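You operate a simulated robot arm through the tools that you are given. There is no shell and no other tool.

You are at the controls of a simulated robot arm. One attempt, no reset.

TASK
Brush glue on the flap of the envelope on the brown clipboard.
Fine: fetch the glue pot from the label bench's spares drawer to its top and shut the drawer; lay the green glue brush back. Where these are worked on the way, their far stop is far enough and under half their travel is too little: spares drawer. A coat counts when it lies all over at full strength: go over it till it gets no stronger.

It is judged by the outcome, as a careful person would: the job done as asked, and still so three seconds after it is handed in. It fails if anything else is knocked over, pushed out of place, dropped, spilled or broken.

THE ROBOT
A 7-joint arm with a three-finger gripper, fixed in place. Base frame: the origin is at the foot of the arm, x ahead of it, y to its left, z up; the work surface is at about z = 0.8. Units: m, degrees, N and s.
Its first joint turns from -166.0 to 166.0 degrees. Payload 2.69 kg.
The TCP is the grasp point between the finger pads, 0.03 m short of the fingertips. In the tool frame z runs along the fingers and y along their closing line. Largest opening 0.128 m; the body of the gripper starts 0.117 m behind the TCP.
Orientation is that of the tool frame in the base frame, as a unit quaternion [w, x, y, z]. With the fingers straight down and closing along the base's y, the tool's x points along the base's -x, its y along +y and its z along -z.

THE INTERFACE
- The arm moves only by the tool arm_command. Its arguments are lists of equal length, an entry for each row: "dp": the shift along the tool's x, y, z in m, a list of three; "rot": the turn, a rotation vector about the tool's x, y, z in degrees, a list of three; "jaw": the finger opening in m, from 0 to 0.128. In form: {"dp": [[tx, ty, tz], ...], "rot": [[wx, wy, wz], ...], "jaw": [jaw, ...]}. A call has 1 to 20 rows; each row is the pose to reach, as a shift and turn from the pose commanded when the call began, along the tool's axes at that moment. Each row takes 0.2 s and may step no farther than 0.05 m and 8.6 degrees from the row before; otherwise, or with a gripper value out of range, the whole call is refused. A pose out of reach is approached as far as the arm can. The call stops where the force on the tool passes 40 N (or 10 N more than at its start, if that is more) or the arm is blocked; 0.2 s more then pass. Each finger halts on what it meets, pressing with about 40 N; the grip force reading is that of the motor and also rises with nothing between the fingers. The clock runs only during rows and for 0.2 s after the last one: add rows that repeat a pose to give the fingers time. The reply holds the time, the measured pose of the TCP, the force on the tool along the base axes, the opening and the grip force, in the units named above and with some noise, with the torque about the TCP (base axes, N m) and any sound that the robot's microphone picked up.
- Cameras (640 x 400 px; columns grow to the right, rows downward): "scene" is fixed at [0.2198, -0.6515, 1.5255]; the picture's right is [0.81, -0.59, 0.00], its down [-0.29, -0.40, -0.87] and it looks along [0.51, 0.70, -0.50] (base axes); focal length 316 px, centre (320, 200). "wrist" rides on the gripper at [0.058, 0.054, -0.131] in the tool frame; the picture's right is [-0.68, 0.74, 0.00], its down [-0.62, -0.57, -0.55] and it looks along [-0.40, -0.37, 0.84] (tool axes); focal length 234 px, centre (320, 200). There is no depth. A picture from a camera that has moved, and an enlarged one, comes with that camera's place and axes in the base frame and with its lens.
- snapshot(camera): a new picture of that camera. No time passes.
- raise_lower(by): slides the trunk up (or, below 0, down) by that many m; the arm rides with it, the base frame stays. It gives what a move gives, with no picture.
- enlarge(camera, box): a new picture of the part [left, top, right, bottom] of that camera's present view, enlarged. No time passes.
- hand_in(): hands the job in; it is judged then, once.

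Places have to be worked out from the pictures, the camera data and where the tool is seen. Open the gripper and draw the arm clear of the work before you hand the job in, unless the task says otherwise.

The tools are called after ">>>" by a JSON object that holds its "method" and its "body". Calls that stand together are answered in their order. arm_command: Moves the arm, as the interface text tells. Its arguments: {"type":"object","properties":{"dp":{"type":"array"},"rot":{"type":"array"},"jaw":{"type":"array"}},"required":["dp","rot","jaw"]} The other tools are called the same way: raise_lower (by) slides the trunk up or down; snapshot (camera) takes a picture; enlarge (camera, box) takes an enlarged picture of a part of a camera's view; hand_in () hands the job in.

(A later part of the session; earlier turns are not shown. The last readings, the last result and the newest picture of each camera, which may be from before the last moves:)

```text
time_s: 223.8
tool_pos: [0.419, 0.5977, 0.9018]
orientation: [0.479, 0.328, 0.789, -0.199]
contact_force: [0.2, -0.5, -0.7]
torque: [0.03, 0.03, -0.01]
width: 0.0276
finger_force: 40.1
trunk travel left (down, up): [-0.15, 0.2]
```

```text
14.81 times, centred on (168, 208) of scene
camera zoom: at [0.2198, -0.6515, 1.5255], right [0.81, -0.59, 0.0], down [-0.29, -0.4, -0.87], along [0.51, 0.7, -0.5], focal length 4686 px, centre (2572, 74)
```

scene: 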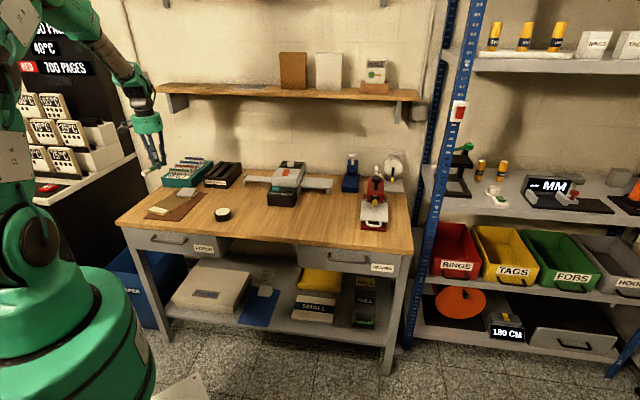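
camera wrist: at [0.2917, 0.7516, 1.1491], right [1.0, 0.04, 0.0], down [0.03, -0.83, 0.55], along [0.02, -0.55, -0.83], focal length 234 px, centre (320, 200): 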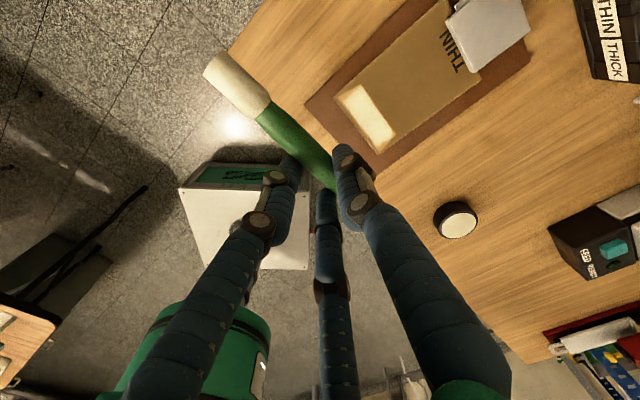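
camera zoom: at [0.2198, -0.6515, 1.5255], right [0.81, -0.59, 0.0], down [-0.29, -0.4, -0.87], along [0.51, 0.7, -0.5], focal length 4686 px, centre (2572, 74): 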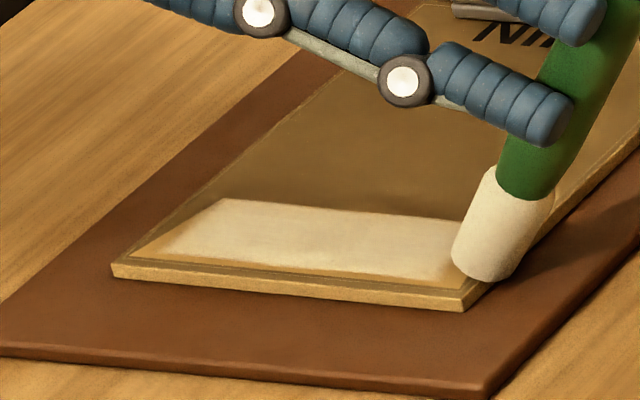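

Now the front row (tip n≈0.717).

>>> {"method": "arm_command", "body": {"dp": [[-0.0177, 0, -0.0094], [-0.0077, -0.006, -0.0494], [0.0111, -0.006, -0.0847], [0.0347, -0.006, -0.0971], [0.0444, -0.006, -0.092], [0.047, -0.006, -0.0906], [0.047, -0.006, -0.0906], [0.0434, -0.006, -0.0836], [0.0398, -0.006, -0.0766], [0.0362, -0.006, -0.0697], [0.0325, -0.006, -0.0626], [0.029, -0.006, -0.0558], [0.0254, -0.006, -0.0487], [0.0217, -0.006, -0.0418], [0.018, -0.006, -0.0348], [0.0144, -0.006, -0.0278], [0.0108, -0.006, -0.0209], [0.0072, -0.006, -0.014], [0.0036, -0.006, -0.0069], [0, -0.006, 0]], "rot": [[0, 0, 0], [0, 0, 0], [0, 0, 0], [0, 0, 0], [0, 0, 0], [0, 0, 0], [0, 0, 0], [0, 0, 0], [0, 0, 0], [0, 0, 0], [0, 0, 0], [0, 0, 0], [0, 0, 0], [0, 0, 0], [0, 0, 0], [0, 0, 0], [0, 0, 0], [0, 0, 0], [0, 0, 0], [0, 0, 0]], "jaw": [0.01, 0.01, 0.01, 0.01, 0.01, 0.01, 0.01, 0.01, 0.01, 0.01, 0.01, 0.01, 0.01, 0.01, 0.01, 0.01, 0.01, 0.01, 0.01, 0.01]}}

>>> {"method": "arm_command", "body": {"dp": [[-0.0177, 0, -0.0094], [-0.0442, 0, -0.0235], [-0.0706, 0, -0.0376], [-0.0706, 0, -0.0376]], "rot": [[0, 0, 0], [0, 0, 0], [0, 0, 0], [0, 0, 0]], "jaw": [0.01, 0.01, 0.01, 0.01]}}

>>> {"method": "enlarge", "body": {"camera": "scene", "box": [154, 203, 182, 219]}}

>>> {"method": "enlarge", "body": {"camera": "scene", "box": [135, 175, 215, 235]}}

```text
time_s: 228.0
tool_pos: [0.4145, 0.5934, 0.9001]
orientation: [0.478, 0.328, 0.79, -0.199]
contact_force: [0.9, -0.4, 2.0]
torque: [-0.02, 0.01, -0.02]
width: 0.0276
finger_force: 40.2
trunk travel left (down, up): [-0.15, 0.2]
```

```text
time_s: 229.0
tool_pos: [0.4138, 0.5949, 0.9832]
orientation: [0.478, 0.329, 0.79, -0.198]
contact_force: [-0.1, 0.0, 0.0]
torque: [0.07, 0.0, 0.04]
width: 0.0276
finger_force: 40.2
trunk travel left (down, up): [-0.15, 0.2]
```

```text
16.00 times, centred on (168, 211) of scene
camera zoom: at [0.2198, -0.6515, 1.5255], right [0.81, -0.59, 0.0], down [-0.29, -0.4, -0.87], along [0.51, 0.7, -0.5], focal length 5061 px, centre (2752, 24)
```

zoom: 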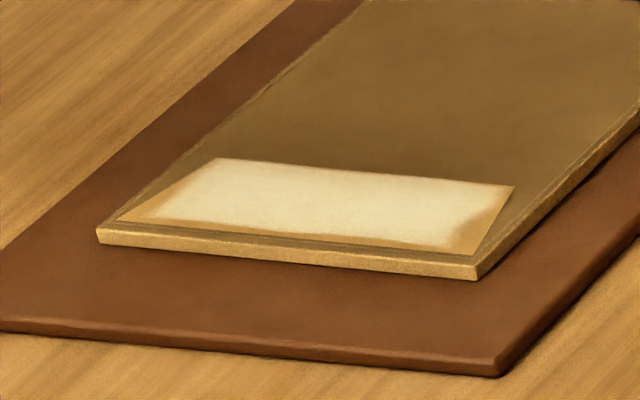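

```text
6.67 times, centred on (175, 205) of scene
camera zoom: at [0.2198, -0.6515, 1.5255], right [0.81, -0.59, 0.0], down [-0.29, -0.4, -0.87], along [0.51, 0.7, -0.5], focal length 2109 px, centre (1287, 167)
```

zoom: 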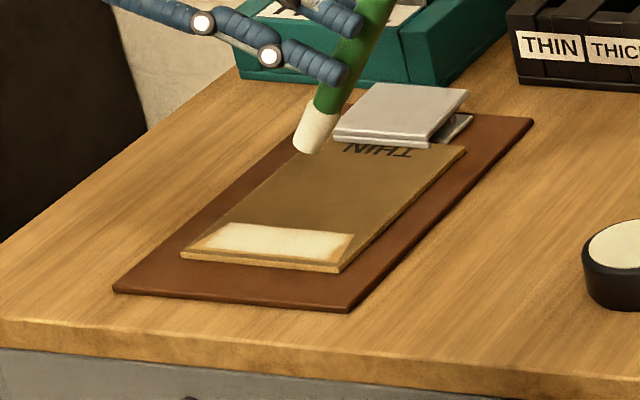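

The envelope is back to its original outline within a couple of millimetres. I'll level the tool for another top view to compare the coat's edges with before.

>>> {"method": "arm_command", "body": {"dp": [[-0.01, 0, -0.03], [0.0, -0.01, -0.07], [0.015, -0.02, -0.1], [0.03, -0.03, -0.125], [0.04, -0.033, -0.145], [0.04, -0.033, -0.145], [0.04, -0.033, -0.145], [0.04, -0.033, -0.145], [0.04, -0.033, -0.145]], "rot": [[0, 8, 0], [0, 16, 0], [0, 24, 0], [0, 32, 0], [0, 40, 0], [0, 48, 0], [0, 56, 0], [0, 62, 0], [0, 62, 0]], "jaw": [0.01, 0.01, 0.01, 0.01, 0.01, 0.01, 0.01, 0.01, 0.01]}}

>>> {"method": "snapshot", "body": {"camera": "wrist"}}

```text
time_s: 231.0
tool_pos: [0.2883, 0.6753, 1.0146]
orientation: [0.004, 0.384, 0.924, -0.001]
contact_force: [0.2, -0.8, 1.4]
torque: [0.02, 0.01, 0.01]
width: 0.0277
finger_force: 40.1
trunk travel left (down, up): [-0.15, 0.2]
```

```text
taken
camera wrist: at [0.284, 0.7553, 1.1457], right [1.0, 0.04, 0.0], down [0.03, -0.83, 0.55], along [0.03, -0.55, -0.83], focal length 234 px, centre (320, 200)
```

wrist: 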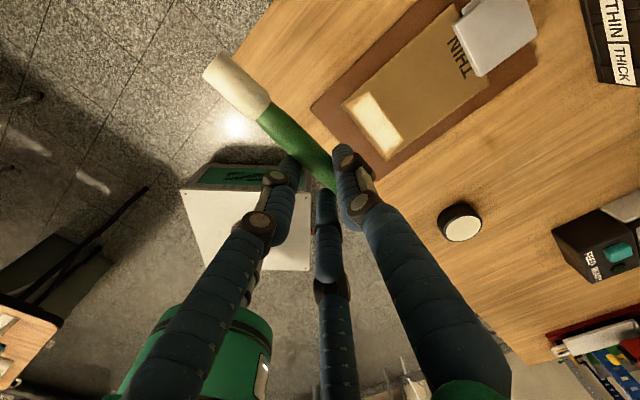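

>>> {"method": "enlarge", "body": {"camera": "wrist", "box": [340, 85, 412, 165]}}

>>> {"method": "enlarge", "body": {"camera": "wrist", "box": [200, 40, 280, 120]}}

```text
5.00 times, centred on (376, 125) of wrist
camera zoom: at [0.284, 0.7553, 1.1457], right [1.0, 0.04, 0.0], down [0.03, -0.83, 0.55], along [0.03, -0.55, -0.83], focal length 1171 px, centre (40, 575)
```

zoom: 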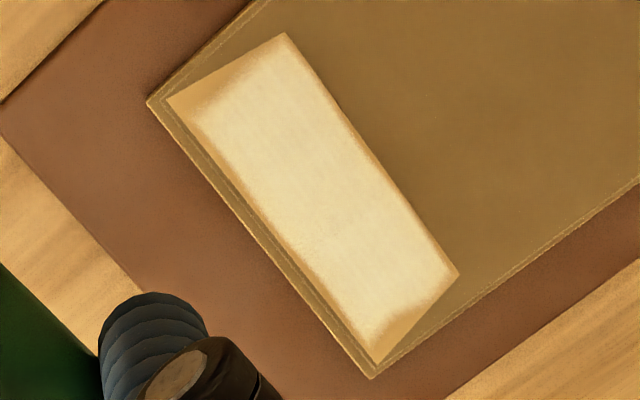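

```text
5.00 times, centred on (240, 80) of wrist
camera zoom: at [0.284, 0.7553, 1.1457], right [1.0, 0.04, 0.0], down [0.03, -0.83, 0.55], along [0.03, -0.55, -0.83], focal length 1171 px, centre (720, 800)
```

zoom: 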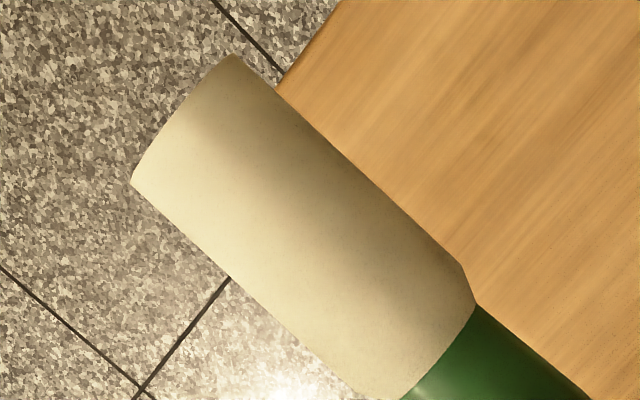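

The sharp rectangle (about 9 × 3 cm) is confirmed: its sides run straight from the flap's back corners, and it now looks well covered, with slightly softer edges at the left front. I'll re-dip once and do one more full pass to be sure nothing gets stronger. Moving to the pot.

>>> {"method": "arm_command", "body": {"dp": [[-0.02, 0.004, 0], [-0.05, 0.008, 0], [-0.08, 0.012, 0], [-0.11, 0.017, 0.003], [-0.14, 0.022, 0.006], [-0.17, 0.027, 0.01], [-0.2, 0.032, 0.015], [-0.23, 0.037, 0.02], [-0.26, 0.042, 0.028], [-0.29, 0.046, 0.036], [-0.315, 0.05, 0.044], [-0.335, 0.0517, 0.05], [-0.3417, 0.0517, 0.05], [-0.3417, 0.0517, 0.05]], "rot": [[0, -4, 0], [0, -9, 0], [0, -14, 0], [0, -19, 0], [0, -24, 0], [0, -29, 0], [0, -34, 0], [0, -39, 0], [0, -44, 0], [0, -49, 0], [0, -54, 0], [0, -59, 0], [0, -62, 0], [0, -62, 0]], "jaw": [0.01, 0.01, 0.01, 0.01, 0.01, 0.01, 0.01, 0.01, 0.01, 0.01, 0.01, 0.01, 0.01, 0.01]}}

>>> {"method": "enlarge", "body": {"camera": "scene", "box": [195, 165, 255, 225]}}

```text
time_s: 234.0
tool_pos: [0.5652, 0.4684, 0.9682]
orientation: [0.478, 0.329, 0.79, -0.199]
contact_force: [0.4, 0.5, -0.1]
torque: [0.01, -0.02, 0.0]
width: 0.0276
finger_force: 40.5
trunk travel left (down, up): [-0.15, 0.2]
```

```text
6.67 times, centred on (225, 195) of scene
camera zoom: at [0.2198, -0.6515, 1.5255], right [0.81, -0.59, 0.0], down [-0.29, -0.4, -0.87], along [0.51, 0.7, -0.5], focal length 2109 px, centre (953, 233)
```

zoom: 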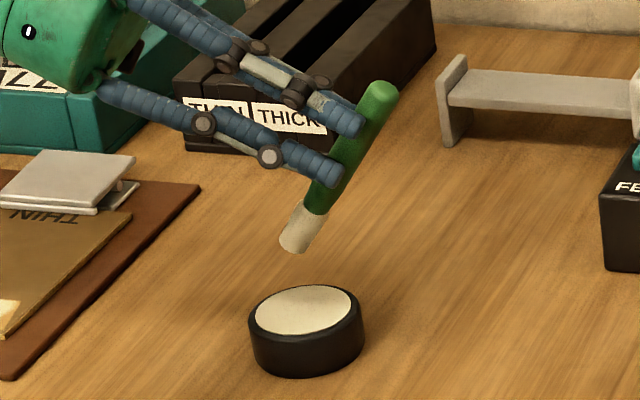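

The tip is over the pot's centre. I'll lower to just above the glue, then step to contact.

>>> {"method": "arm_command", "body": {"dp": [[0.0132, 0, 0.007], [0.0238, 0, 0.0127], [0.0309, 0, 0.0164], [0.0344, 0, 0.0183], [0.0353, 0, 0.0188], [0.0362, 0, 0.0192], [0.0371, 0, 0.0197], [0.0371, 0, 0.0197]], "rot": [[0, 0, 0], [0, 0, 0], [0, 0, 0], [0, 0, 0], [0, 0, 0], [0, 0, 0], [0, 0, 0], [0, 0, 0]], "jaw": [0.01, 0.01, 0.01, 0.01, 0.01, 0.01, 0.01, 0.01]}}

>>> {"method": "enlarge", "body": {"camera": "scene", "box": [205, 180, 245, 220]}}

```text
time_s: 235.8
tool_pos: [0.566, 0.4697, 0.9257]
orientation: [0.479, 0.329, 0.789, -0.2]
contact_force: [-0.5, -1.1, -0.1]
torque: [0.01, 0.02, -0.01]
width: 0.0276
finger_force: 40.1
trunk travel left (down, up): [-0.15, 0.2]
```

```text
10.00 times, centred on (225, 200) of scene
camera zoom: at [0.2198, -0.6515, 1.5255], right [0.81, -0.59, 0.0], down [-0.29, -0.4, -0.87], along [0.51, 0.7, -0.5], focal length 3163 px, centre (1270, 200)
```

zoom: 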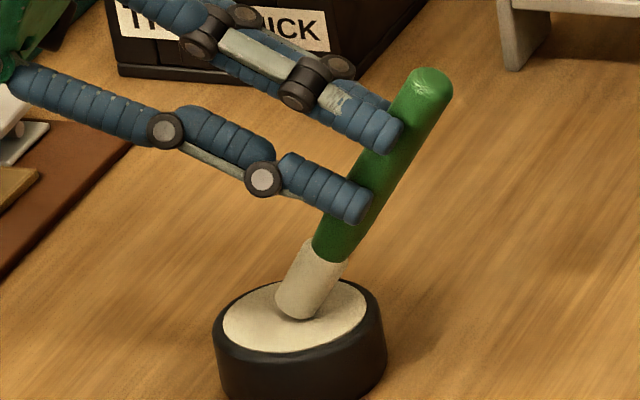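

Just above or touching without force yet. I'll lower in half-millimetre steps until contact.

>>> {"method": "arm_command", "body": {"dp": [[0.0009, 0, 0.0005], [0.0018, 0, 0.0009], [0.0026, 0, 0.0014], [0.0035, 0, 0.0019], [0.0035, 0, 0.0019]], "rot": [[0, 0, 0], [0, 0, 0], [0, 0, 0], [0, 0, 0], [0, 0, 0]], "jaw": [0.01, 0.01, 0.01, 0.01, 0.01]}}

```text
time_s: 237.0
tool_pos: [0.5638, 0.4696, 0.9229]
orientation: [0.479, 0.33, 0.789, -0.197]
contact_force: [1.5, -5.2, 26.0]
torque: [0.0, 0.1, 0.02]
width: 0.0279
finger_force: 39.9
trunk travel left (down, up): [-0.15, 0.2]
```

The brush is dipped again (firm contact). I'll carry it to the left end of the back row and find the contact height there.

>>> {"method": "arm_command", "body": {"dp": [[-0.0221, 0, -0.0117], [-0.0442, 0, -0.0235], [-0.0254, 0.002, -0.0588], [-0.0066, 0.004, -0.0941], [0.0121, 0.006, -0.1295], [0.0309, 0.008, -0.1648], [0.0497, 0.0098, -0.2001], [0.0685, 0.0098, -0.2354], [0.0873, 0.0098, -0.2707], [0.1104, 0.0098, -0.2716], [0.1325, 0.0098, -0.2598], [0.148, 0.0098, -0.2516], [0.148, 0.0098, -0.2516]], "rot": [[0, 0, 0], [0, 0, 0], [0, 0, 0], [0, 0, 0], [0, 0, 0], [0, 0, 0], [0, 0, 0], [0, 0, 0], [0, 0, 0], [0, 0, 0], [0, 0, 0], [0, 0, 0], [0, 0, 0]], "jaw": [0.01, 0.01, 0.01, 0.01, 0.01, 0.01, 0.01, 0.01, 0.01, 0.01, 0.01, 0.01, 0.01]}}

>>> {"method": "enlarge", "body": {"camera": "scene", "box": [148, 195, 184, 222]}}

>>> {"method": "enlarge", "body": {"camera": "scene", "box": [200, 190, 250, 230]}}

```text
time_s: 239.8
tool_pos: [0.3661, 0.6831, 0.9098]
orientation: [0.478, 0.33, 0.789, -0.199]
contact_force: [-0.5, -0.4, -1.0]
torque: [0.0, -0.02, 0.02]
width: 0.0276
finger_force: 40.0
trunk travel left (down, up): [-0.15, 0.2]
```

```text
14.81 times, centred on (166, 208) of scene
camera zoom: at [0.2198, -0.6515, 1.5255], right [0.81, -0.59, 0.0], down [-0.29, -0.4, -0.87], along [0.51, 0.7, -0.5], focal length 4686 px, centre (2602, 74)
```

zoom: 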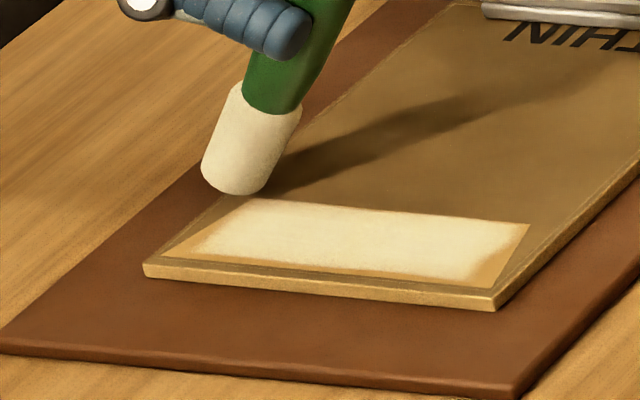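

```text
10.00 times, centred on (225, 210) of scene
camera zoom: at [0.2198, -0.6515, 1.5255], right [0.81, -0.59, 0.0], down [-0.29, -0.4, -0.87], along [0.51, 0.7, -0.5], focal length 3163 px, centre (1270, 100)
```

zoom: 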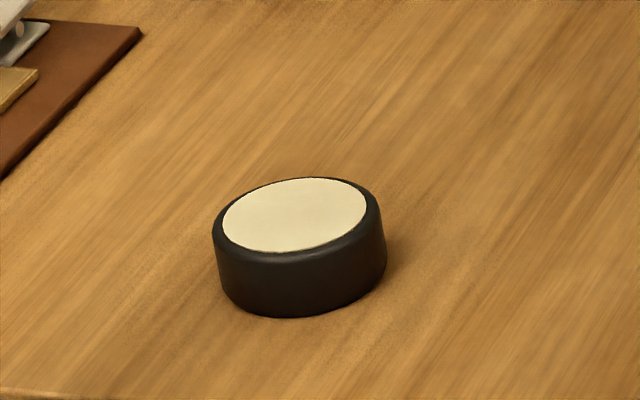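

The pot is undisturbed and the brush hovers over the rectangle's left edge. I'll lower to contact in small steps.

>>> {"method": "arm_command", "body": {"dp": [[0.0026, 0, 0.0014], [0.0044, 0, 0.0023], [0.0053, 0, 0.0028], [0.0062, 0, 0.0033], [0.0066, 0, 0.0035]], "rot": [[0, 0, 0], [0, 0, 0], [0, 0, 0], [0, 0, 0], [0, 0, 0]], "jaw": [0.01, 0.01, 0.01, 0.01, 0.01]}}

```text
time_s: 241.0
tool_pos: [0.3666, 0.6844, 0.9021]
orientation: [0.479, 0.33, 0.789, -0.198]
contact_force: [3.8, -2.1, 29.1]
torque: [0.44, 0.1, -0.06]
width: 0.028
finger_force: 40.2
trunk travel left (down, up): [-0.15, 0.2]
```

Contact at 29 N is more than needed; I'll ease 1.7 mm and draw the back row stroke.

>>> {"method": "arm_command", "body": {"dp": [[-0.0015, 0, -0.0008], [-0.0051, 0, 0.0061], [-0.0086, 0, 0.0131], [-0.0123, 0, 0.02], [-0.0158, 0, 0.0268], [-0.0194, 0, 0.0338], [-0.0231, 0, 0.0407], [-0.0267, 0, 0.0476], [-0.0303, 0, 0.0546], [-0.0339, 0, 0.0615], [-0.0374, 0, 0.0685], [-0.0411, 0, 0.0754], [-0.0446, 0, 0.0822], [-0.0476, 0, 0.088]], "rot": [[0, 0, 0], [0, 0, 0], [0, 0, 0], [0, 0, 0], [0, 0, 0], [0, 0, 0], [0, 0, 0], [0, 0, 0], [0, 0, 0], [0, 0, 0], [0, 0, 0], [0, 0, 0], [0, 0, 0], [0, 0, 0]], "jaw": [0.01, 0.01, 0.01, 0.01, 0.01, 0.01, 0.01, 0.01, 0.01, 0.01, 0.01, 0.01, 0.01, 0.01]}}

>>> {"method": "enlarge", "body": {"camera": "scene", "box": [148, 195, 184, 222]}}

```text
time_s: 244.0
tool_pos: [0.437, 0.6122, 0.8989]
orientation: [0.478, 0.328, 0.79, -0.199]
contact_force: [-0.3, 0.4, -0.3]
torque: [-0.02, -0.04, 0.0]
width: 0.0277
finger_force: 40.0
trunk travel left (down, up): [-0.15, 0.2]
```

```text
14.81 times, centred on (166, 208) of scene
camera zoom: at [0.2198, -0.6515, 1.5255], right [0.81, -0.59, 0.0], down [-0.29, -0.4, -0.87], along [0.51, 0.7, -0.5], focal length 4686 px, centre (2602, 74)
```

zoom: 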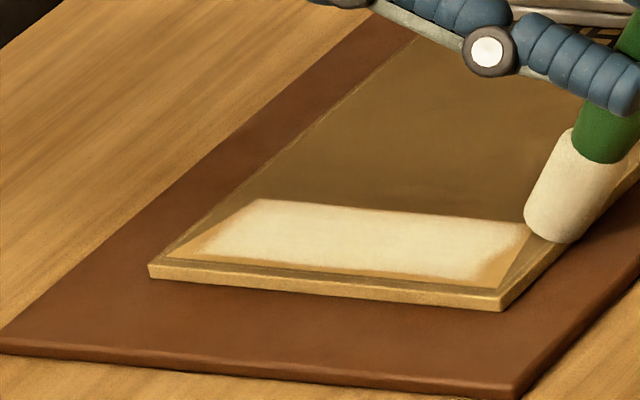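

Good. Next row 8 mm forward with the same template.

>>> {"method": "arm_command", "body": {"dp": [[-0.0177, 0, -0.0094], [-0.0077, -0.008, -0.0494], [0.0111, -0.008, -0.0847], [0.0347, -0.008, -0.0971], [0.0444, -0.008, -0.092], [0.047, -0.008, -0.0906], [0.047, -0.008, -0.0906], [0.0434, -0.008, -0.0836], [0.0398, -0.008, -0.0766], [0.0362, -0.008, -0.0697], [0.0325, -0.008, -0.0626], [0.029, -0.008, -0.0558], [0.0254, -0.008, -0.0487], [0.0217, -0.008, -0.0418], [0.018, -0.008, -0.0348], [0.0144, -0.008, -0.0278], [0.0108, -0.008, -0.0209], [0.0072, -0.008, -0.014], [0.0036, -0.008, -0.0069], [0, -0.008, 0]], "rot": [[0, 0, 0], [0, 0, 0], [0, 0, 0], [0, 0, 0], [0, 0, 0], [0, 0, 0], [0, 0, 0], [0, 0, 0], [0, 0, 0], [0, 0, 0], [0, 0, 0], [0, 0, 0], [0, 0, 0], [0, 0, 0], [0, 0, 0], [0, 0, 0], [0, 0, 0], [0, 0, 0], [0, 0, 0], [0, 0, 0]], "jaw": [0.01, 0.01, 0.01, 0.01, 0.01, 0.01, 0.01, 0.01, 0.01, 0.01, 0.01, 0.01, 0.01, 0.01, 0.01, 0.01, 0.01, 0.01, 0.01, 0.01]}}

>>> {"method": "enlarge", "body": {"camera": "scene", "box": [148, 195, 184, 222]}}

```text
time_s: 248.2
tool_pos: [0.4316, 0.6074, 0.9001]
orientation: [0.478, 0.329, 0.79, -0.199]
contact_force: [-1.0, 0.7, 0.1]
torque: [-0.04, -0.01, 0.0]
width: 0.0277
finger_force: 40.1
trunk travel left (down, up): [-0.15, 0.2]
```

```text
14.81 times, centred on (166, 208) of scene
camera zoom: at [0.2198, -0.6515, 1.5255], right [0.81, -0.59, 0.0], down [-0.29, -0.4, -0.87], along [0.51, 0.7, -0.5], focal length 4686 px, centre (2602, 74)
```

zoom: 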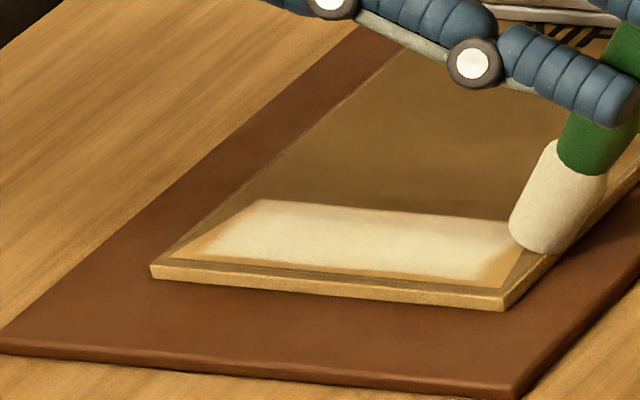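

Envelope steady. Next row, 8 mm forward again.

>>> {"method": "arm_command", "body": {"dp": [[-0.0177, 0, -0.0094], [-0.0077, -0.008, -0.0494], [0.0111, -0.008, -0.0847], [0.0347, -0.008, -0.0971], [0.0444, -0.008, -0.092], [0.047, -0.008, -0.0906], [0.047, -0.008, -0.0906], [0.0434, -0.008, -0.0836], [0.0398, -0.008, -0.0766], [0.0362, -0.008, -0.0697], [0.0325, -0.008, -0.0626], [0.029, -0.008, -0.0558], [0.0254, -0.008, -0.0487], [0.0217, -0.008, -0.0418], [0.018, -0.008, -0.0348], [0.0144, -0.008, -0.0278], [0.0108, -0.008, -0.0209], [0.0072, -0.008, -0.014], [0.0036, -0.008, -0.0069], [0, -0.008, 0]], "rot": [[0, 0, 0], [0, 0, 0], [0, 0, 0], [0, 0, 0], [0, 0, 0], [0, 0, 0], [0, 0, 0], [0, 0, 0], [0, 0, 0], [0, 0, 0], [0, 0, 0], [0, 0, 0], [0, 0, 0], [0, 0, 0], [0, 0, 0], [0, 0, 0], [0, 0, 0], [0, 0, 0], [0, 0, 0], [0, 0, 0]], "jaw": [0.01, 0.01, 0.01, 0.01, 0.01, 0.01, 0.01, 0.01, 0.01, 0.01, 0.01, 0.01, 0.01, 0.01, 0.01, 0.01, 0.01, 0.01, 0.01, 0.01]}}

>>> {"method": "enlarge", "body": {"camera": "scene", "box": [148, 195, 184, 222]}}

```text
time_s: 252.4
tool_pos: [0.4263, 0.6025, 0.9009]
orientation: [0.478, 0.329, 0.79, -0.198]
contact_force: [0.3, 1.0, 8.8]
torque: [0.27, 0.14, -0.03]
width: 0.0277
finger_force: 39.7
trunk travel left (down, up): [-0.15, 0.2]
```

```text
14.81 times, centred on (166, 208) of scene
camera zoom: at [0.2198, -0.6515, 1.5255], right [0.81, -0.59, 0.0], down [-0.29, -0.4, -0.87], along [0.51, 0.7, -0.5], focal length 4686 px, centre (2602, 74)
```

zoom: 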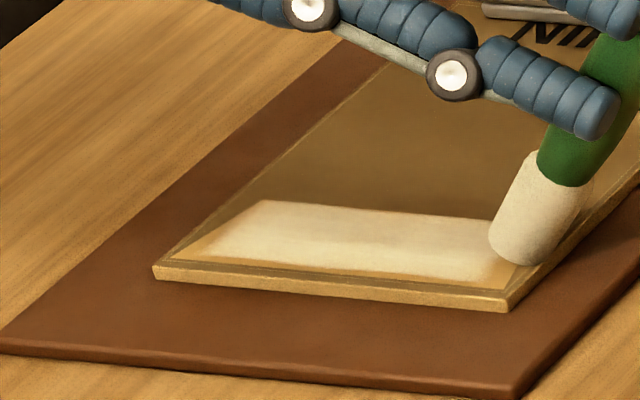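

Contact held at 8.8 N. Next row, 7 mm forward, covering the front part.

>>> {"method": "arm_command", "body": {"dp": [[-0.0177, 0, -0.0094], [-0.0077, -0.007, -0.0494], [0.0111, -0.007, -0.0847], [0.0347, -0.007, -0.0971], [0.0444, -0.007, -0.092], [0.047, -0.007, -0.0906], [0.047, -0.007, -0.0906], [0.0434, -0.007, -0.0836], [0.0398, -0.007, -0.0766], [0.0362, -0.007, -0.0697], [0.0325, -0.007, -0.0626], [0.029, -0.007, -0.0558], [0.0254, -0.007, -0.0487], [0.0217, -0.007, -0.0418], [0.018, -0.007, -0.0348], [0.0144, -0.007, -0.0278], [0.0108, -0.007, -0.0209], [0.0072, -0.007, -0.014], [0.0036, -0.007, -0.0069], [0, -0.007, 0]], "rot": [[0, 0, 0], [0, 0, 0], [0, 0, 0], [0, 0, 0], [0, 0, 0], [0, 0, 0], [0, 0, 0], [0, 0, 0], [0, 0, 0], [0, 0, 0], [0, 0, 0], [0, 0, 0], [0, 0, 0], [0, 0, 0], [0, 0, 0], [0, 0, 0], [0, 0, 0], [0, 0, 0], [0, 0, 0], [0, 0, 0]], "jaw": [0.01, 0.01, 0.01, 0.01, 0.01, 0.01, 0.01, 0.01, 0.01, 0.01, 0.01, 0.01, 0.01, 0.01, 0.01, 0.01, 0.01, 0.01, 0.01, 0.01]}}

>>> {"method": "enlarge", "body": {"camera": "scene", "box": [148, 195, 184, 222]}}

```text
time_s: 256.6
tool_pos: [0.4198, 0.5957, 0.9017]
orientation: [0.479, 0.328, 0.79, -0.198]
contact_force: [0.6, 1.1, 8.8]
torque: [0.24, 0.1, 0.01]
width: 0.0276
finger_force: 40.0
trunk travel left (down, up): [-0.15, 0.2]
```

```text
14.81 times, centred on (166, 208) of scene
camera zoom: at [0.2198, -0.6515, 1.5255], right [0.81, -0.59, 0.0], down [-0.29, -0.4, -0.87], along [0.51, 0.7, -0.5], focal length 4686 px, centre (2602, 74)
```

zoom: 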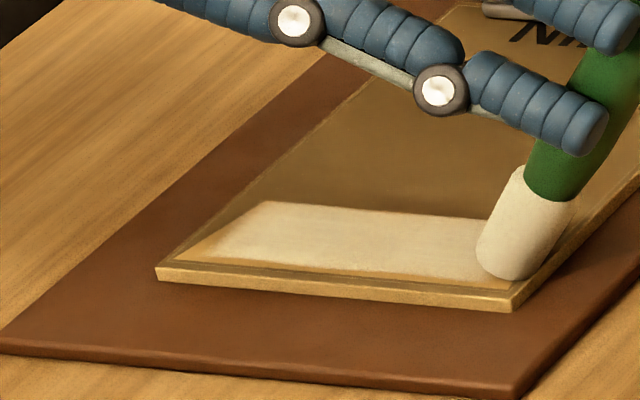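

The front band narrowed noticeably, so there was still something to gain there. One more row, 5 mm further forward.

>>> {"method": "arm_command", "body": {"dp": [[-0.0177, 0, -0.0094], [-0.0077, -0.005, -0.0494], [0.0111, -0.005, -0.0847], [0.0347, -0.005, -0.0971], [0.0444, -0.005, -0.092], [0.047, -0.005, -0.0906], [0.047, -0.005, -0.0906], [0.0434, -0.005, -0.0836], [0.0398, -0.005, -0.0766], [0.0362, -0.005, -0.0697], [0.0325, -0.005, -0.0626], [0.029, -0.005, -0.0558], [0.0254, -0.005, -0.0487], [0.0217, -0.005, -0.0418], [0.018, -0.005, -0.0348], [0.0144, -0.005, -0.0278], [0.0108, -0.005, -0.0209], [0.0072, -0.005, -0.014], [0.0036, -0.005, -0.0069], [0, -0.005, 0]], "rot": [[0, 0, 0], [0, 0, 0], [0, 0, 0], [0, 0, 0], [0, 0, 0], [0, 0, 0], [0, 0, 0], [0, 0, 0], [0, 0, 0], [0, 0, 0], [0, 0, 0], [0, 0, 0], [0, 0, 0], [0, 0, 0], [0, 0, 0], [0, 0, 0], [0, 0, 0], [0, 0, 0], [0, 0, 0], [0, 0, 0]], "jaw": [0.01, 0.01, 0.01, 0.01, 0.01, 0.01, 0.01, 0.01, 0.01, 0.01, 0.01, 0.01, 0.01, 0.01, 0.01, 0.01, 0.01, 0.01, 0.01, 0.01]}}

>>> {"method": "arm_command", "body": {"dp": [[-0.0177, 0, -0.0094], [-0.0442, 0, -0.0235], [-0.0706, 0, -0.0376], [-0.0706, 0, -0.0376]], "rot": [[0, 0, 0], [0, 0, 0], [0, 0, 0], [0, 0, 0]], "jaw": [0.01, 0.01, 0.01, 0.01]}}

>>> {"method": "enlarge", "body": {"camera": "scene", "box": [154, 203, 182, 219]}}

>>> {"method": "enlarge", "body": {"camera": "scene", "box": [135, 175, 215, 235]}}

```text
time_s: 260.8
tool_pos: [0.4177, 0.5919, 0.9005]
orientation: [0.478, 0.329, 0.79, -0.199]
contact_force: [1.4, -1.1, 1.0]
torque: [0.0, -0.03, 0.01]
width: 0.0276
finger_force: 39.7
trunk travel left (down, up): [-0.15, 0.2]
```

```text
time_s: 261.8
tool_pos: [0.4172, 0.5921, 0.9809]
orientation: [0.478, 0.329, 0.79, -0.199]
contact_force: [0.2, -0.6, -0.4]
torque: [0.05, 0.03, 0.03]
width: 0.0277
finger_force: 40.1
trunk travel left (down, up): [-0.15, 0.2]
```

```text
16.00 times, centred on (168, 211) of scene
camera zoom: at [0.2198, -0.6515, 1.5255], right [0.81, -0.59, 0.0], down [-0.29, -0.4, -0.87], along [0.51, 0.7, -0.5], focal length 5061 px, centre (2752, 24)
```

zoom: 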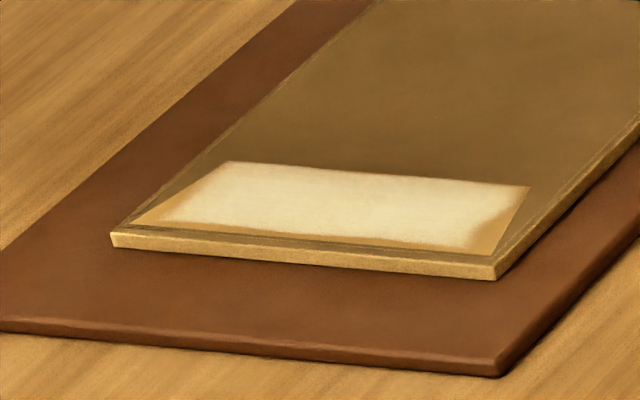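

```text
6.67 times, centred on (175, 205) of scene
camera zoom: at [0.2198, -0.6515, 1.5255], right [0.81, -0.59, 0.0], down [-0.29, -0.4, -0.87], along [0.51, 0.7, -0.5], focal length 2109 px, centre (1287, 167)
```

zoom: 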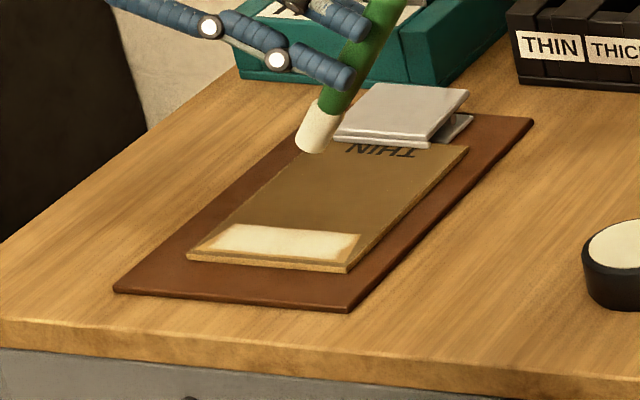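

I'll take another top view to compare with the one before this pass; if nothing changed, the coat is at full strength.

>>> {"method": "arm_command", "body": {"dp": [[-0.01, 0, -0.03], [0.0, -0.01, -0.07], [0.015, -0.02, -0.1], [0.03, -0.03, -0.125], [0.04, -0.033, -0.145], [0.04, -0.033, -0.145], [0.04, -0.033, -0.145], [0.04, -0.033, -0.145], [0.04, -0.033, -0.145]], "rot": [[0, 8, 0], [0, 16, 0], [0, 24, 0], [0, 32, 0], [0, 40, 0], [0, 48, 0], [0, 56, 0], [0, 62, 0], [0, 62, 0]], "jaw": [0.01, 0.01, 0.01, 0.01, 0.01, 0.01, 0.01, 0.01, 0.01]}}

>>> {"method": "enlarge", "body": {"camera": "wrist", "box": [340, 85, 412, 165]}}

```text
time_s: 263.8
tool_pos: [0.2897, 0.6738, 1.0125]
orientation: [0.002, 0.384, 0.923, -0.001]
contact_force: [0.2, -0.4, -0.2]
torque: [0.01, 0.04, -0.01]
width: 0.0278
finger_force: 39.9
trunk travel left (down, up): [-0.15, 0.2]
```

```text
5.00 times, centred on (376, 125) of wrist
camera zoom: at [0.2863, 0.7528, 1.144], right [1.0, 0.04, 0.0], down [0.03, -0.83, 0.55], along [0.03, -0.55, -0.83], focal length 1171 px, centre (40, 575)
```

zoom: 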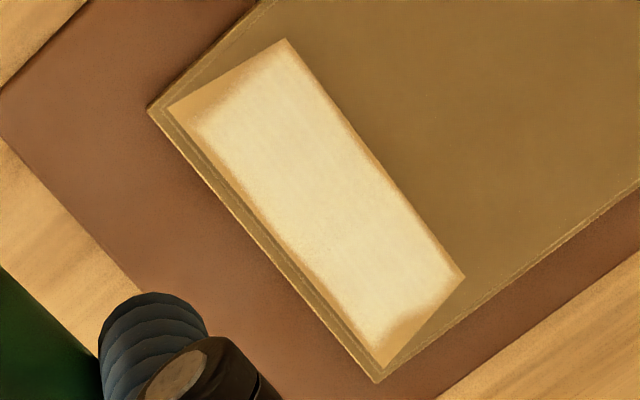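

The picture is essentially the same as before this pass, so the coat seems saturated. The only softer spot is the left front corner; as a final test I'll dab there specifically and see whether it changes at all.

>>> {"method": "arm_command", "body": {"dp": [[-0.007, 0.004, 0.012], [-0.014, 0.008, 0.025], [-0.021, 0.012, 0.038], [-0.028, 0.016, 0.051], [-0.036, 0.02, 0.065], [-0.044, 0.025, 0.08], [-0.052, 0.03, 0.093], [-0.0576, 0.0312, 0.1025], [-0.0576, 0.0312, 0.1025]], "rot": [[0, -8, 0], [0, -16, 0], [0, -24, 0], [0, -32, 0], [0, -40, 0], [0, -48, 0], [0, -56, 0], [0, -62, 0], [0, -62, 0]], "jaw": [0.01, 0.01, 0.01, 0.01, 0.01, 0.01, 0.01, 0.01, 0.01]}}

>>> {"method": "enlarge", "body": {"camera": "scene", "box": [148, 195, 184, 222]}}

```text
time_s: 265.8
tool_pos: [0.3535, 0.6567, 0.9104]
orientation: [0.479, 0.329, 0.789, -0.199]
contact_force: [-0.4, 0.7, -0.2]
torque: [-0.05, -0.05, -0.01]
width: 0.028
finger_force: 40.2
trunk travel left (down, up): [-0.15, 0.2]
```

```text
14.81 times, centred on (166, 208) of scene
camera zoom: at [0.2198, -0.6515, 1.5255], right [0.81, -0.59, 0.0], down [-0.29, -0.4, -0.87], along [0.51, 0.7, -0.5], focal length 4686 px, centre (2602, 74)
```

zoom: 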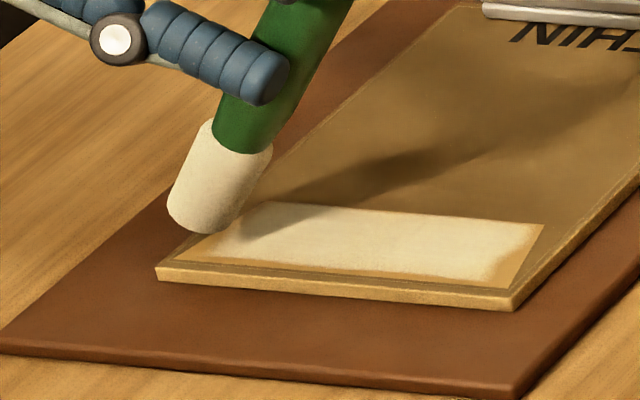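

The tip will land near that corner. I'll lower to contact and then make three small overlapping strokes around it.

>>> {"method": "arm_command", "body": {"dp": [[0.0044, 0, 0.0023], [0.0071, 0, 0.0038], [0.0084, 0, 0.0045], [0.0088, 0, 0.0047], [0.0071, 0, 0.008], [0.0053, 0, 0.0113], [0.0035, 0, 0.0146], [-0.0009, 0, 0.0123], [0.0053, -0.003, 0.0005], [0.0097, -0.003, 0.0029], [0.0079, -0.003, 0.0064], [0.0057, -0.003, 0.0106], [0.0013, -0.003, 0.0083], [0.0053, 0.004, 0.0005], [0.0097, 0.004, 0.0029], [0.0079, 0.004, 0.0064], [0.0057, 0.004, 0.0106], [0.0057, 0.004, 0.0106]], "rot": [[0, 0, 0], [0, 0, 0], [0, 0, 0], [0, 0, 0], [0, 0, 0], [0, 0, 0], [0, 0, 0], [0, 0, 0], [0, 0, 0], [0, 0, 0], [0, 0, 0], [0, 0, 0], [0, 0, 0], [0, 0, 0], [0, 0, 0], [0, 0, 0], [0, 0, 0], [0, 0, 0]], "jaw": [0.01, 0.01, 0.01, 0.01, 0.01, 0.01, 0.01, 0.01, 0.01, 0.01, 0.01, 0.01, 0.01, 0.01, 0.01, 0.01, 0.01, 0.01]}}

>>> {"method": "enlarge", "body": {"camera": "scene", "box": [148, 195, 184, 222]}}

```text
time_s: 269.6
tool_pos: [0.3599, 0.6526, 0.9013]
orientation: [0.479, 0.329, 0.789, -0.199]
contact_force: [0.6, 0.2, 7.0]
torque: [0.17, 0.05, -0.04]
width: 0.0276
finger_force: 40.0
trunk travel left (down, up): [-0.15, 0.2]
```

```text
14.81 times, centred on (166, 208) of scene
camera zoom: at [0.2198, -0.6515, 1.5255], right [0.81, -0.59, 0.0], down [-0.29, -0.4, -0.87], along [0.51, 0.7, -0.5], focal length 4686 px, centre (2602, 74)
```

zoom: 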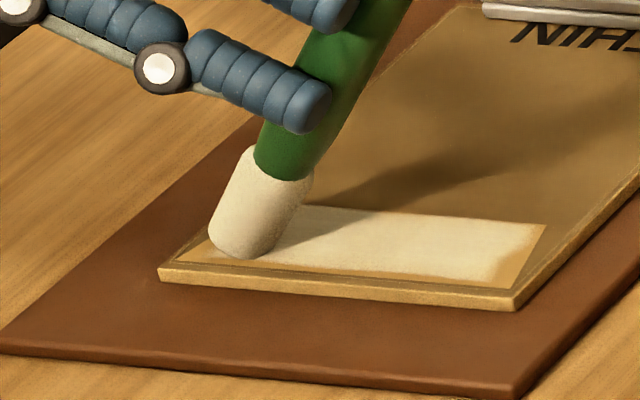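

Contact was good (7 N). I'll lift and take the same top view for comparison.

>>> {"method": "arm_command", "body": {"dp": [[-0.0177, 0, -0.0094], [-0.0442, 0, -0.0235], [-0.0706, 0, -0.0376], [-0.09, -0.01, -0.06], [-0.085, -0.02, -0.08], [-0.075, -0.0312, -0.095], [-0.075, -0.0312, -0.095], [-0.075, -0.0312, -0.095], [-0.075, -0.0312, -0.095], [-0.075, -0.0312, -0.095], [-0.075, -0.0312, -0.095]], "rot": [[0, 0, 0], [0, 6, 0], [0, 14, 0], [0, 22, 0], [0, 30, 0], [0, 38, 0], [0, 46, 0], [0, 54, 0], [0, 60, 0], [0, 62, 0], [0, 62, 0]], "jaw": [0.01, 0.01, 0.01, 0.01, 0.01, 0.01, 0.01, 0.01, 0.01, 0.01, 0.01]}}

>>> {"method": "snapshot", "body": {"camera": "wrist"}}

>>> {"method": "enlarge", "body": {"camera": "wrist", "box": [340, 85, 412, 165]}}

>>> {"method": "enlarge", "body": {"camera": "scene", "box": [154, 203, 182, 219]}}

```text
time_s: 272.0
tool_pos: [0.304, 0.6662, 1.0107]
orientation: [0.003, 0.384, 0.923, 0.0]
contact_force: [-0.7, 0.5, 0.4]
torque: [0.0, 0.02, 0.0]
width: 0.0278
finger_force: 40.2
trunk travel left (down, up): [-0.15, 0.2]
```

```text
taken
camera wrist: at [0.3002, 0.7458, 1.1419], right [1.0, 0.04, 0.0], down [0.03, -0.83, 0.55], along [0.03, -0.55, -0.83], focal length 234 px, centre (320, 200)
```

wrist: 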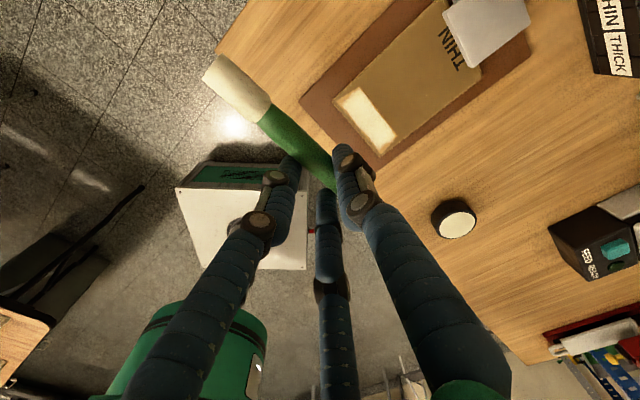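

```text
5.00 times, centred on (376, 125) of wrist
camera zoom: at [0.3002, 0.7458, 1.1419], right [1.0, 0.04, 0.0], down [0.03, -0.83, 0.55], along [0.03, -0.55, -0.83], focal length 1171 px, centre (40, 575)
```

zoom: 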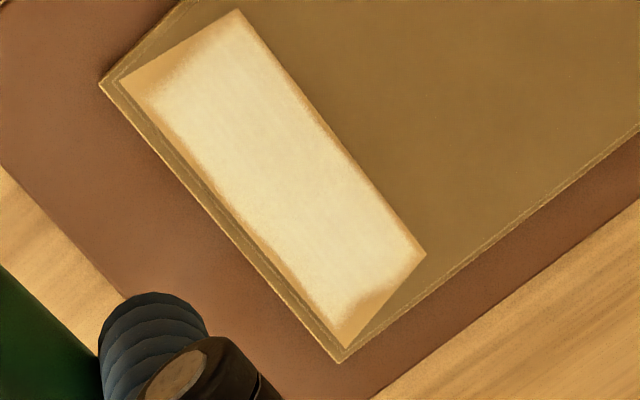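

```text
16.00 times, centred on (168, 211) of scene
camera zoom: at [0.2198, -0.6515, 1.5255], right [0.81, -0.59, 0.0], down [-0.29, -0.4, -0.87], along [0.51, 0.7, -0.5], focal length 5061 px, centre (2752, 24)
```

zoom: 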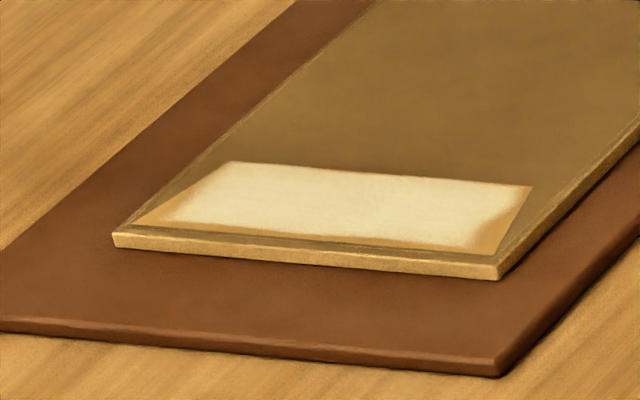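

The wedge at the corner stays bare even when dabbed directly, which confirms that the patch is the rectangle and that its left end is saturated. The right end may still be slightly softer, so I'll go over it with short strokes once more.

>>> {"method": "arm_command", "body": {"dp": [[-0.015, 0.003, 0.0], [-0.035, 0.006, 0.01], [-0.055, 0.009, 0.02], [-0.075, 0.013, 0.035], [-0.095, 0.018, 0.05], [-0.11, 0.022, 0.07], [-0.1161, 0.0245, 0.09], [-0.1161, 0.0245, 0.103], [-0.1161, 0.0245, 0.103]], "rot": [[0, -8, 0], [0, -16, 0], [0, -24, 0], [0, -32, 0], [0, -40, 0], [0, -48, 0], [0, -56, 0], [0, -62, 0], [0, -62, 0]], "jaw": [0.01, 0.01, 0.01, 0.01, 0.01, 0.01, 0.01, 0.01, 0.01]}}

>>> {"method": "enlarge", "body": {"camera": "scene", "box": [154, 195, 190, 222]}}

```text
time_s: 274.0
tool_pos: [0.4047, 0.6006, 0.9086]
orientation: [0.479, 0.328, 0.789, -0.199]
contact_force: [0.1, 1.1, -0.6]
torque: [-0.08, -0.06, -0.01]
width: 0.0275
finger_force: 39.6
trunk travel left (down, up): [-0.15, 0.2]
```

```text
14.81 times, centred on (172, 208) of scene
camera zoom: at [0.2198, -0.6515, 1.5255], right [0.81, -0.59, 0.0], down [-0.29, -0.4, -0.87], along [0.51, 0.7, -0.5], focal length 4686 px, centre (2513, 74)
```

zoom: 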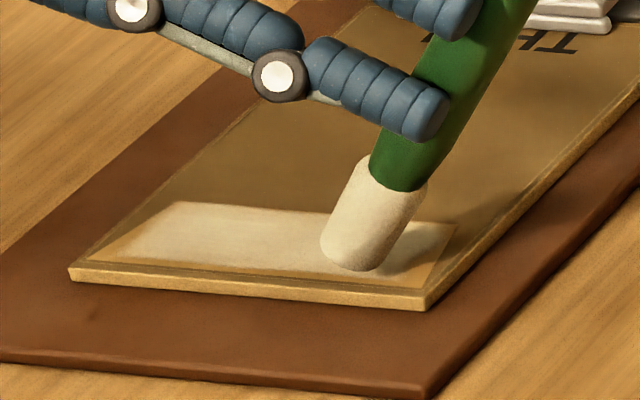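

I'll do the short strokes at the right end, rows from front to back.

>>> {"method": "arm_command", "body": {"dp": [[0.0053, 0.002, 0.0028], [0.0073, 0.002, 0.0039], [0.0035, 0.002, 0.011], [-0.0002, 0.002, 0.018], [-0.0026, 0.002, 0.0224], [-0.0081, 0.002, 0.0194], [0.0018, 0.009, 0.0009], [0.0073, 0.009, 0.0039], [0.0035, 0.009, 0.011], [-0.0002, 0.009, 0.018], [-0.0026, 0.009, 0.0224], [-0.0081, 0.009, 0.0194], [0.0018, 0.017, 0.0009], [0.0073, 0.017, 0.0039], [0.0035, 0.017, 0.011], [-0.0002, 0.017, 0.018], [-0.0026, 0.017, 0.0224], [-0.0081, 0.017, 0.0194], [0.0018, 0.025, 0.0009], [0.0073, 0.025, 0.0039]], "rot": [[0, 0, 0], [0, 0, 0], [0, 0, 0], [0, 0, 0], [0, 0, 0], [0, 0, 0], [0, 0, 0], [0, 0, 0], [0, 0, 0], [0, 0, 0], [0, 0, 0], [0, 0, 0], [0, 0, 0], [0, 0, 0], [0, 0, 0], [0, 0, 0], [0, 0, 0], [0, 0, 0], [0, 0, 0], [0, 0, 0]], "jaw": [0.01, 0.01, 0.01, 0.01, 0.01, 0.01, 0.01, 0.01, 0.01, 0.01, 0.01, 0.01, 0.01, 0.01, 0.01, 0.01, 0.01, 0.01, 0.01, 0.01]}}

>>> {"method": "arm_command", "body": {"dp": [[-0.0038, 0, 0.0071], [-0.0075, 0, 0.0141], [-0.0099, 0, 0.0185], [-0.0154, 0, 0.0155], [-0.0055, 0.007, -0.003], [0.0, 0.007, 0.0], [-0.0038, 0.007, 0.0071], [-0.0075, 0.007, 0.0141], [-0.0099, 0.007, 0.0185], [-0.0276, 0.007, 0.009], [-0.0541, 0.007, -0.005], [-0.0805, 0.007, -0.019], [-0.0805, 0.007, -0.019]], "rot": [[0, 0, 0], [0, 0, 0], [0, 0, 0], [0, 0, 0], [0, 0, 0], [0, 0, 0], [0, 0, 0], [0, 0, 0], [0, 0, 0], [0, 0, 0], [0, 0, 0], [0, 0, 0], [0, 0, 0]], "jaw": [0.01, 0.01, 0.01, 0.01, 0.01, 0.01, 0.01, 0.01, 0.01, 0.01, 0.01, 0.01, 0.01]}}

>>> {"method": "enlarge", "body": {"camera": "scene", "box": [154, 203, 182, 219]}}

>>> {"method": "enlarge", "body": {"camera": "scene", "box": [135, 175, 215, 235]}}

```text
time_s: 278.2
tool_pos: [0.4194, 0.618, 0.9007]
orientation: [0.479, 0.329, 0.789, -0.198]
contact_force: [-0.8, -0.3, 8.3]
torque: [0.16, 0.23, 0.05]
width: 0.0274
finger_force: 39.9
trunk travel left (down, up): [-0.15, 0.2]
```

```text
time_s: 281.0
tool_pos: [0.4406, 0.6087, 0.9809]
orientation: [0.479, 0.329, 0.79, -0.199]
contact_force: [-0.9, -0.9, 0.3]
torque: [0.02, 0.03, 0.01]
width: 0.0276
finger_force: 40.0
trunk travel left (down, up): [-0.15, 0.2]
```

```text
16.00 times, centred on (168, 211) of scene
camera zoom: at [0.2198, -0.6515, 1.5255], right [0.81, -0.59, 0.0], down [-0.29, -0.4, -0.87], along [0.51, 0.7, -0.5], focal length 5061 px, centre (2752, 24)
```

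zoom: 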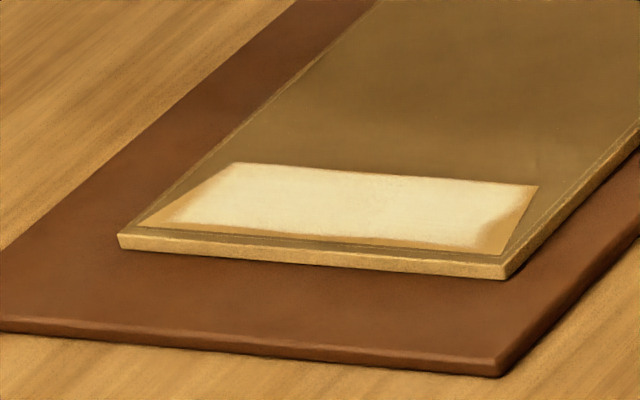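

```text
6.67 times, centred on (175, 205) of scene
camera zoom: at [0.2198, -0.6515, 1.5255], right [0.81, -0.59, 0.0], down [-0.29, -0.4, -0.87], along [0.51, 0.7, -0.5], focal length 2109 px, centre (1287, 167)
```

zoom: 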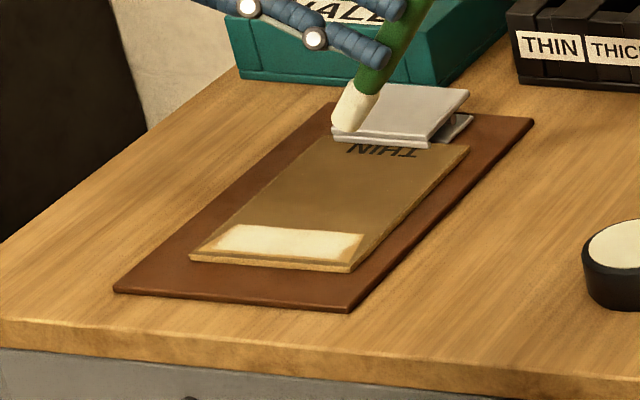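

The right end also shows no further change, so the coat is complete and saturated. Now I'll lay the brush back: I'll carry it over to its original spot while reducing the tilt to about 8°, which makes it nearly horizontal given its rotation in the grip.

>>> {"method": "arm_command", "body": {"dp": [[-0.0155, -0.0016, 0.0252], [-0.031, -0.0032, 0.0503], [-0.0465, -0.0049, 0.0755], [-0.062, -0.0065, 0.1007], [-0.0775, -0.0081, 0.1258], [-0.093, -0.0098, 0.151], [-0.1085, -0.0114, 0.1762], [-0.1241, -0.013, 0.2014], [-0.1396, -0.0146, 0.2265], [-0.1551, -0.0163, 0.2517], [-0.1706, -0.0179, 0.2769], [-0.1861, -0.0195, 0.302], [-0.2016, -0.0211, 0.3272], [-0.2171, -0.0228, 0.3524], [-0.2326, -0.0244, 0.3775], [-0.2481, -0.026, 0.4027], [-0.2481, -0.026, 0.4027]], "rot": [[0, 3.4, 0], [0, 6.8, 0], [0, 10.2, 0], [0, 13.6, 0], [0, 17, 0], [0, 20.4, 0], [0, 23.8, 0], [0, 27.2, 0], [0, 30.6, 0], [0, 34, 0], [0, 37.4, 0], [0, 40.8, 0], [0, 44.2, 0], [0, 47.6, 0], [0, 51, 0], [0, 53.5, 0], [0, 53.5, 0]], "jaw": [0.01, 0.01, 0.01, 0.01, 0.01, 0.01, 0.01, 0.01, 0.01, 0.01, 0.01, 0.01, 0.01, 0.01, 0.01, 0.01, 0.01]}}

>>> {"method": "enlarge", "body": {"camera": "scene", "box": [220, 130, 380, 250]}}

>>> {"method": "snapshot", "body": {"camera": "wrist"}}

```text
time_s: 284.6
tool_pos: [0.7534, 0.2551, 1.0144]
orientation: [0.071, 0.383, 0.92, -0.03]
contact_force: [-0.6, -0.8, -1.1]
torque: [0.07, 0.05, 0.01]
width: 0.0275
finger_force: 40.1
trunk travel left (down, up): [-0.15, 0.2]
```

```text
3.33 times, centred on (300, 190) of scene
camera zoom: at [0.2198, -0.6515, 1.5255], right [0.81, -0.59, 0.0], down [-0.29, -0.4, -0.87], along [0.51, 0.7, -0.5], focal length 1054 px, centre (387, 233)
```

zoom: 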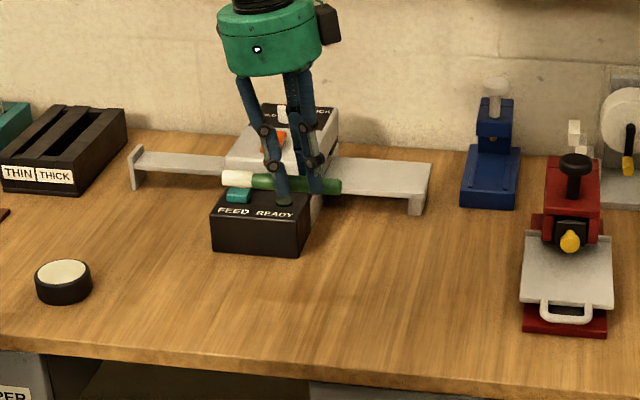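

```text
taken
camera wrist: at [0.7372, 0.3475, 1.1352], right [0.99, 0.05, 0.1], down [-0.03, -0.77, 0.64], along [0.11, -0.64, -0.76], focal length 234 px, centre (320, 200)
```

wrist: 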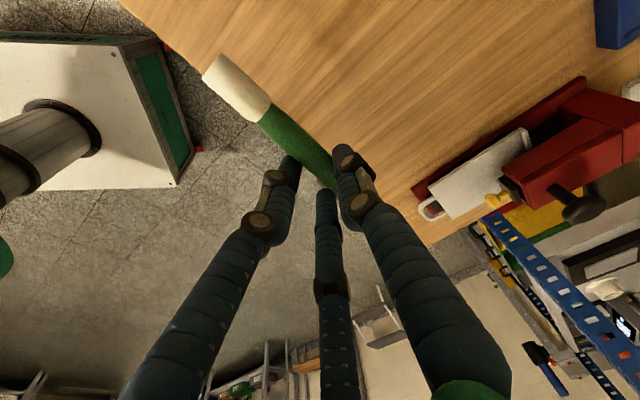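

The brush is horizontal to within about a degree and sits above its original place. I'll lower it to just above the table.

>>> {"method": "arm_command", "body": {"dp": [[0.0059, 0.001, 0.0396], [0.0118, 0.002, 0.0791], [0.0178, 0.003, 0.1187], [0.0222, 0.003, 0.1484], [0.0244, 0.003, 0.1632], [0.0252, 0.003, 0.1681], [0.0252, 0.003, 0.1681]], "rot": [[0, 0, 0], [0, 0, 0], [0, 0, 0], [0, 0, 0], [0, 0, 0], [0, 0, 0], [0, 0, 0]], "jaw": [0.01, 0.01, 0.01, 0.01, 0.01, 0.01, 0.01]}}

>>> {"method": "enlarge", "body": {"camera": "scene", "box": [240, 190, 340, 250]}}

```text
time_s: 286.2
tool_pos: [0.7563, 0.2586, 0.8448]
orientation: [0.071, 0.383, 0.92, -0.03]
contact_force: [-0.7, 0.0, -0.9]
torque: [-0.01, 0.01, 0.03]
width: 0.0277
finger_force: 40.2
trunk travel left (down, up): [-0.15, 0.2]
```

```text
6.40 times, centred on (290, 220) of scene
camera zoom: at [0.2198, -0.6515, 1.5255], right [0.81, -0.59, 0.0], down [-0.29, -0.4, -0.87], along [0.51, 0.7, -0.5], focal length 2024 px, centre (512, 72)
```

zoom: 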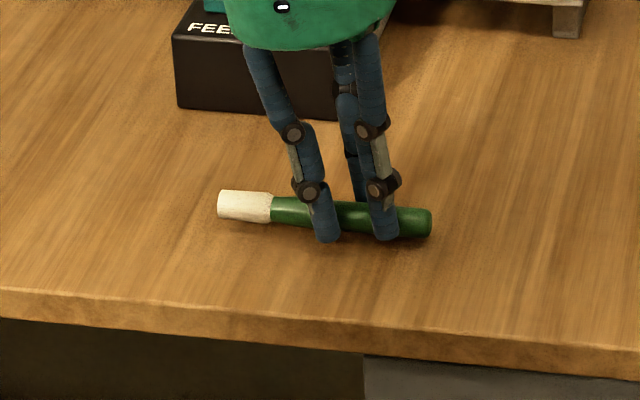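

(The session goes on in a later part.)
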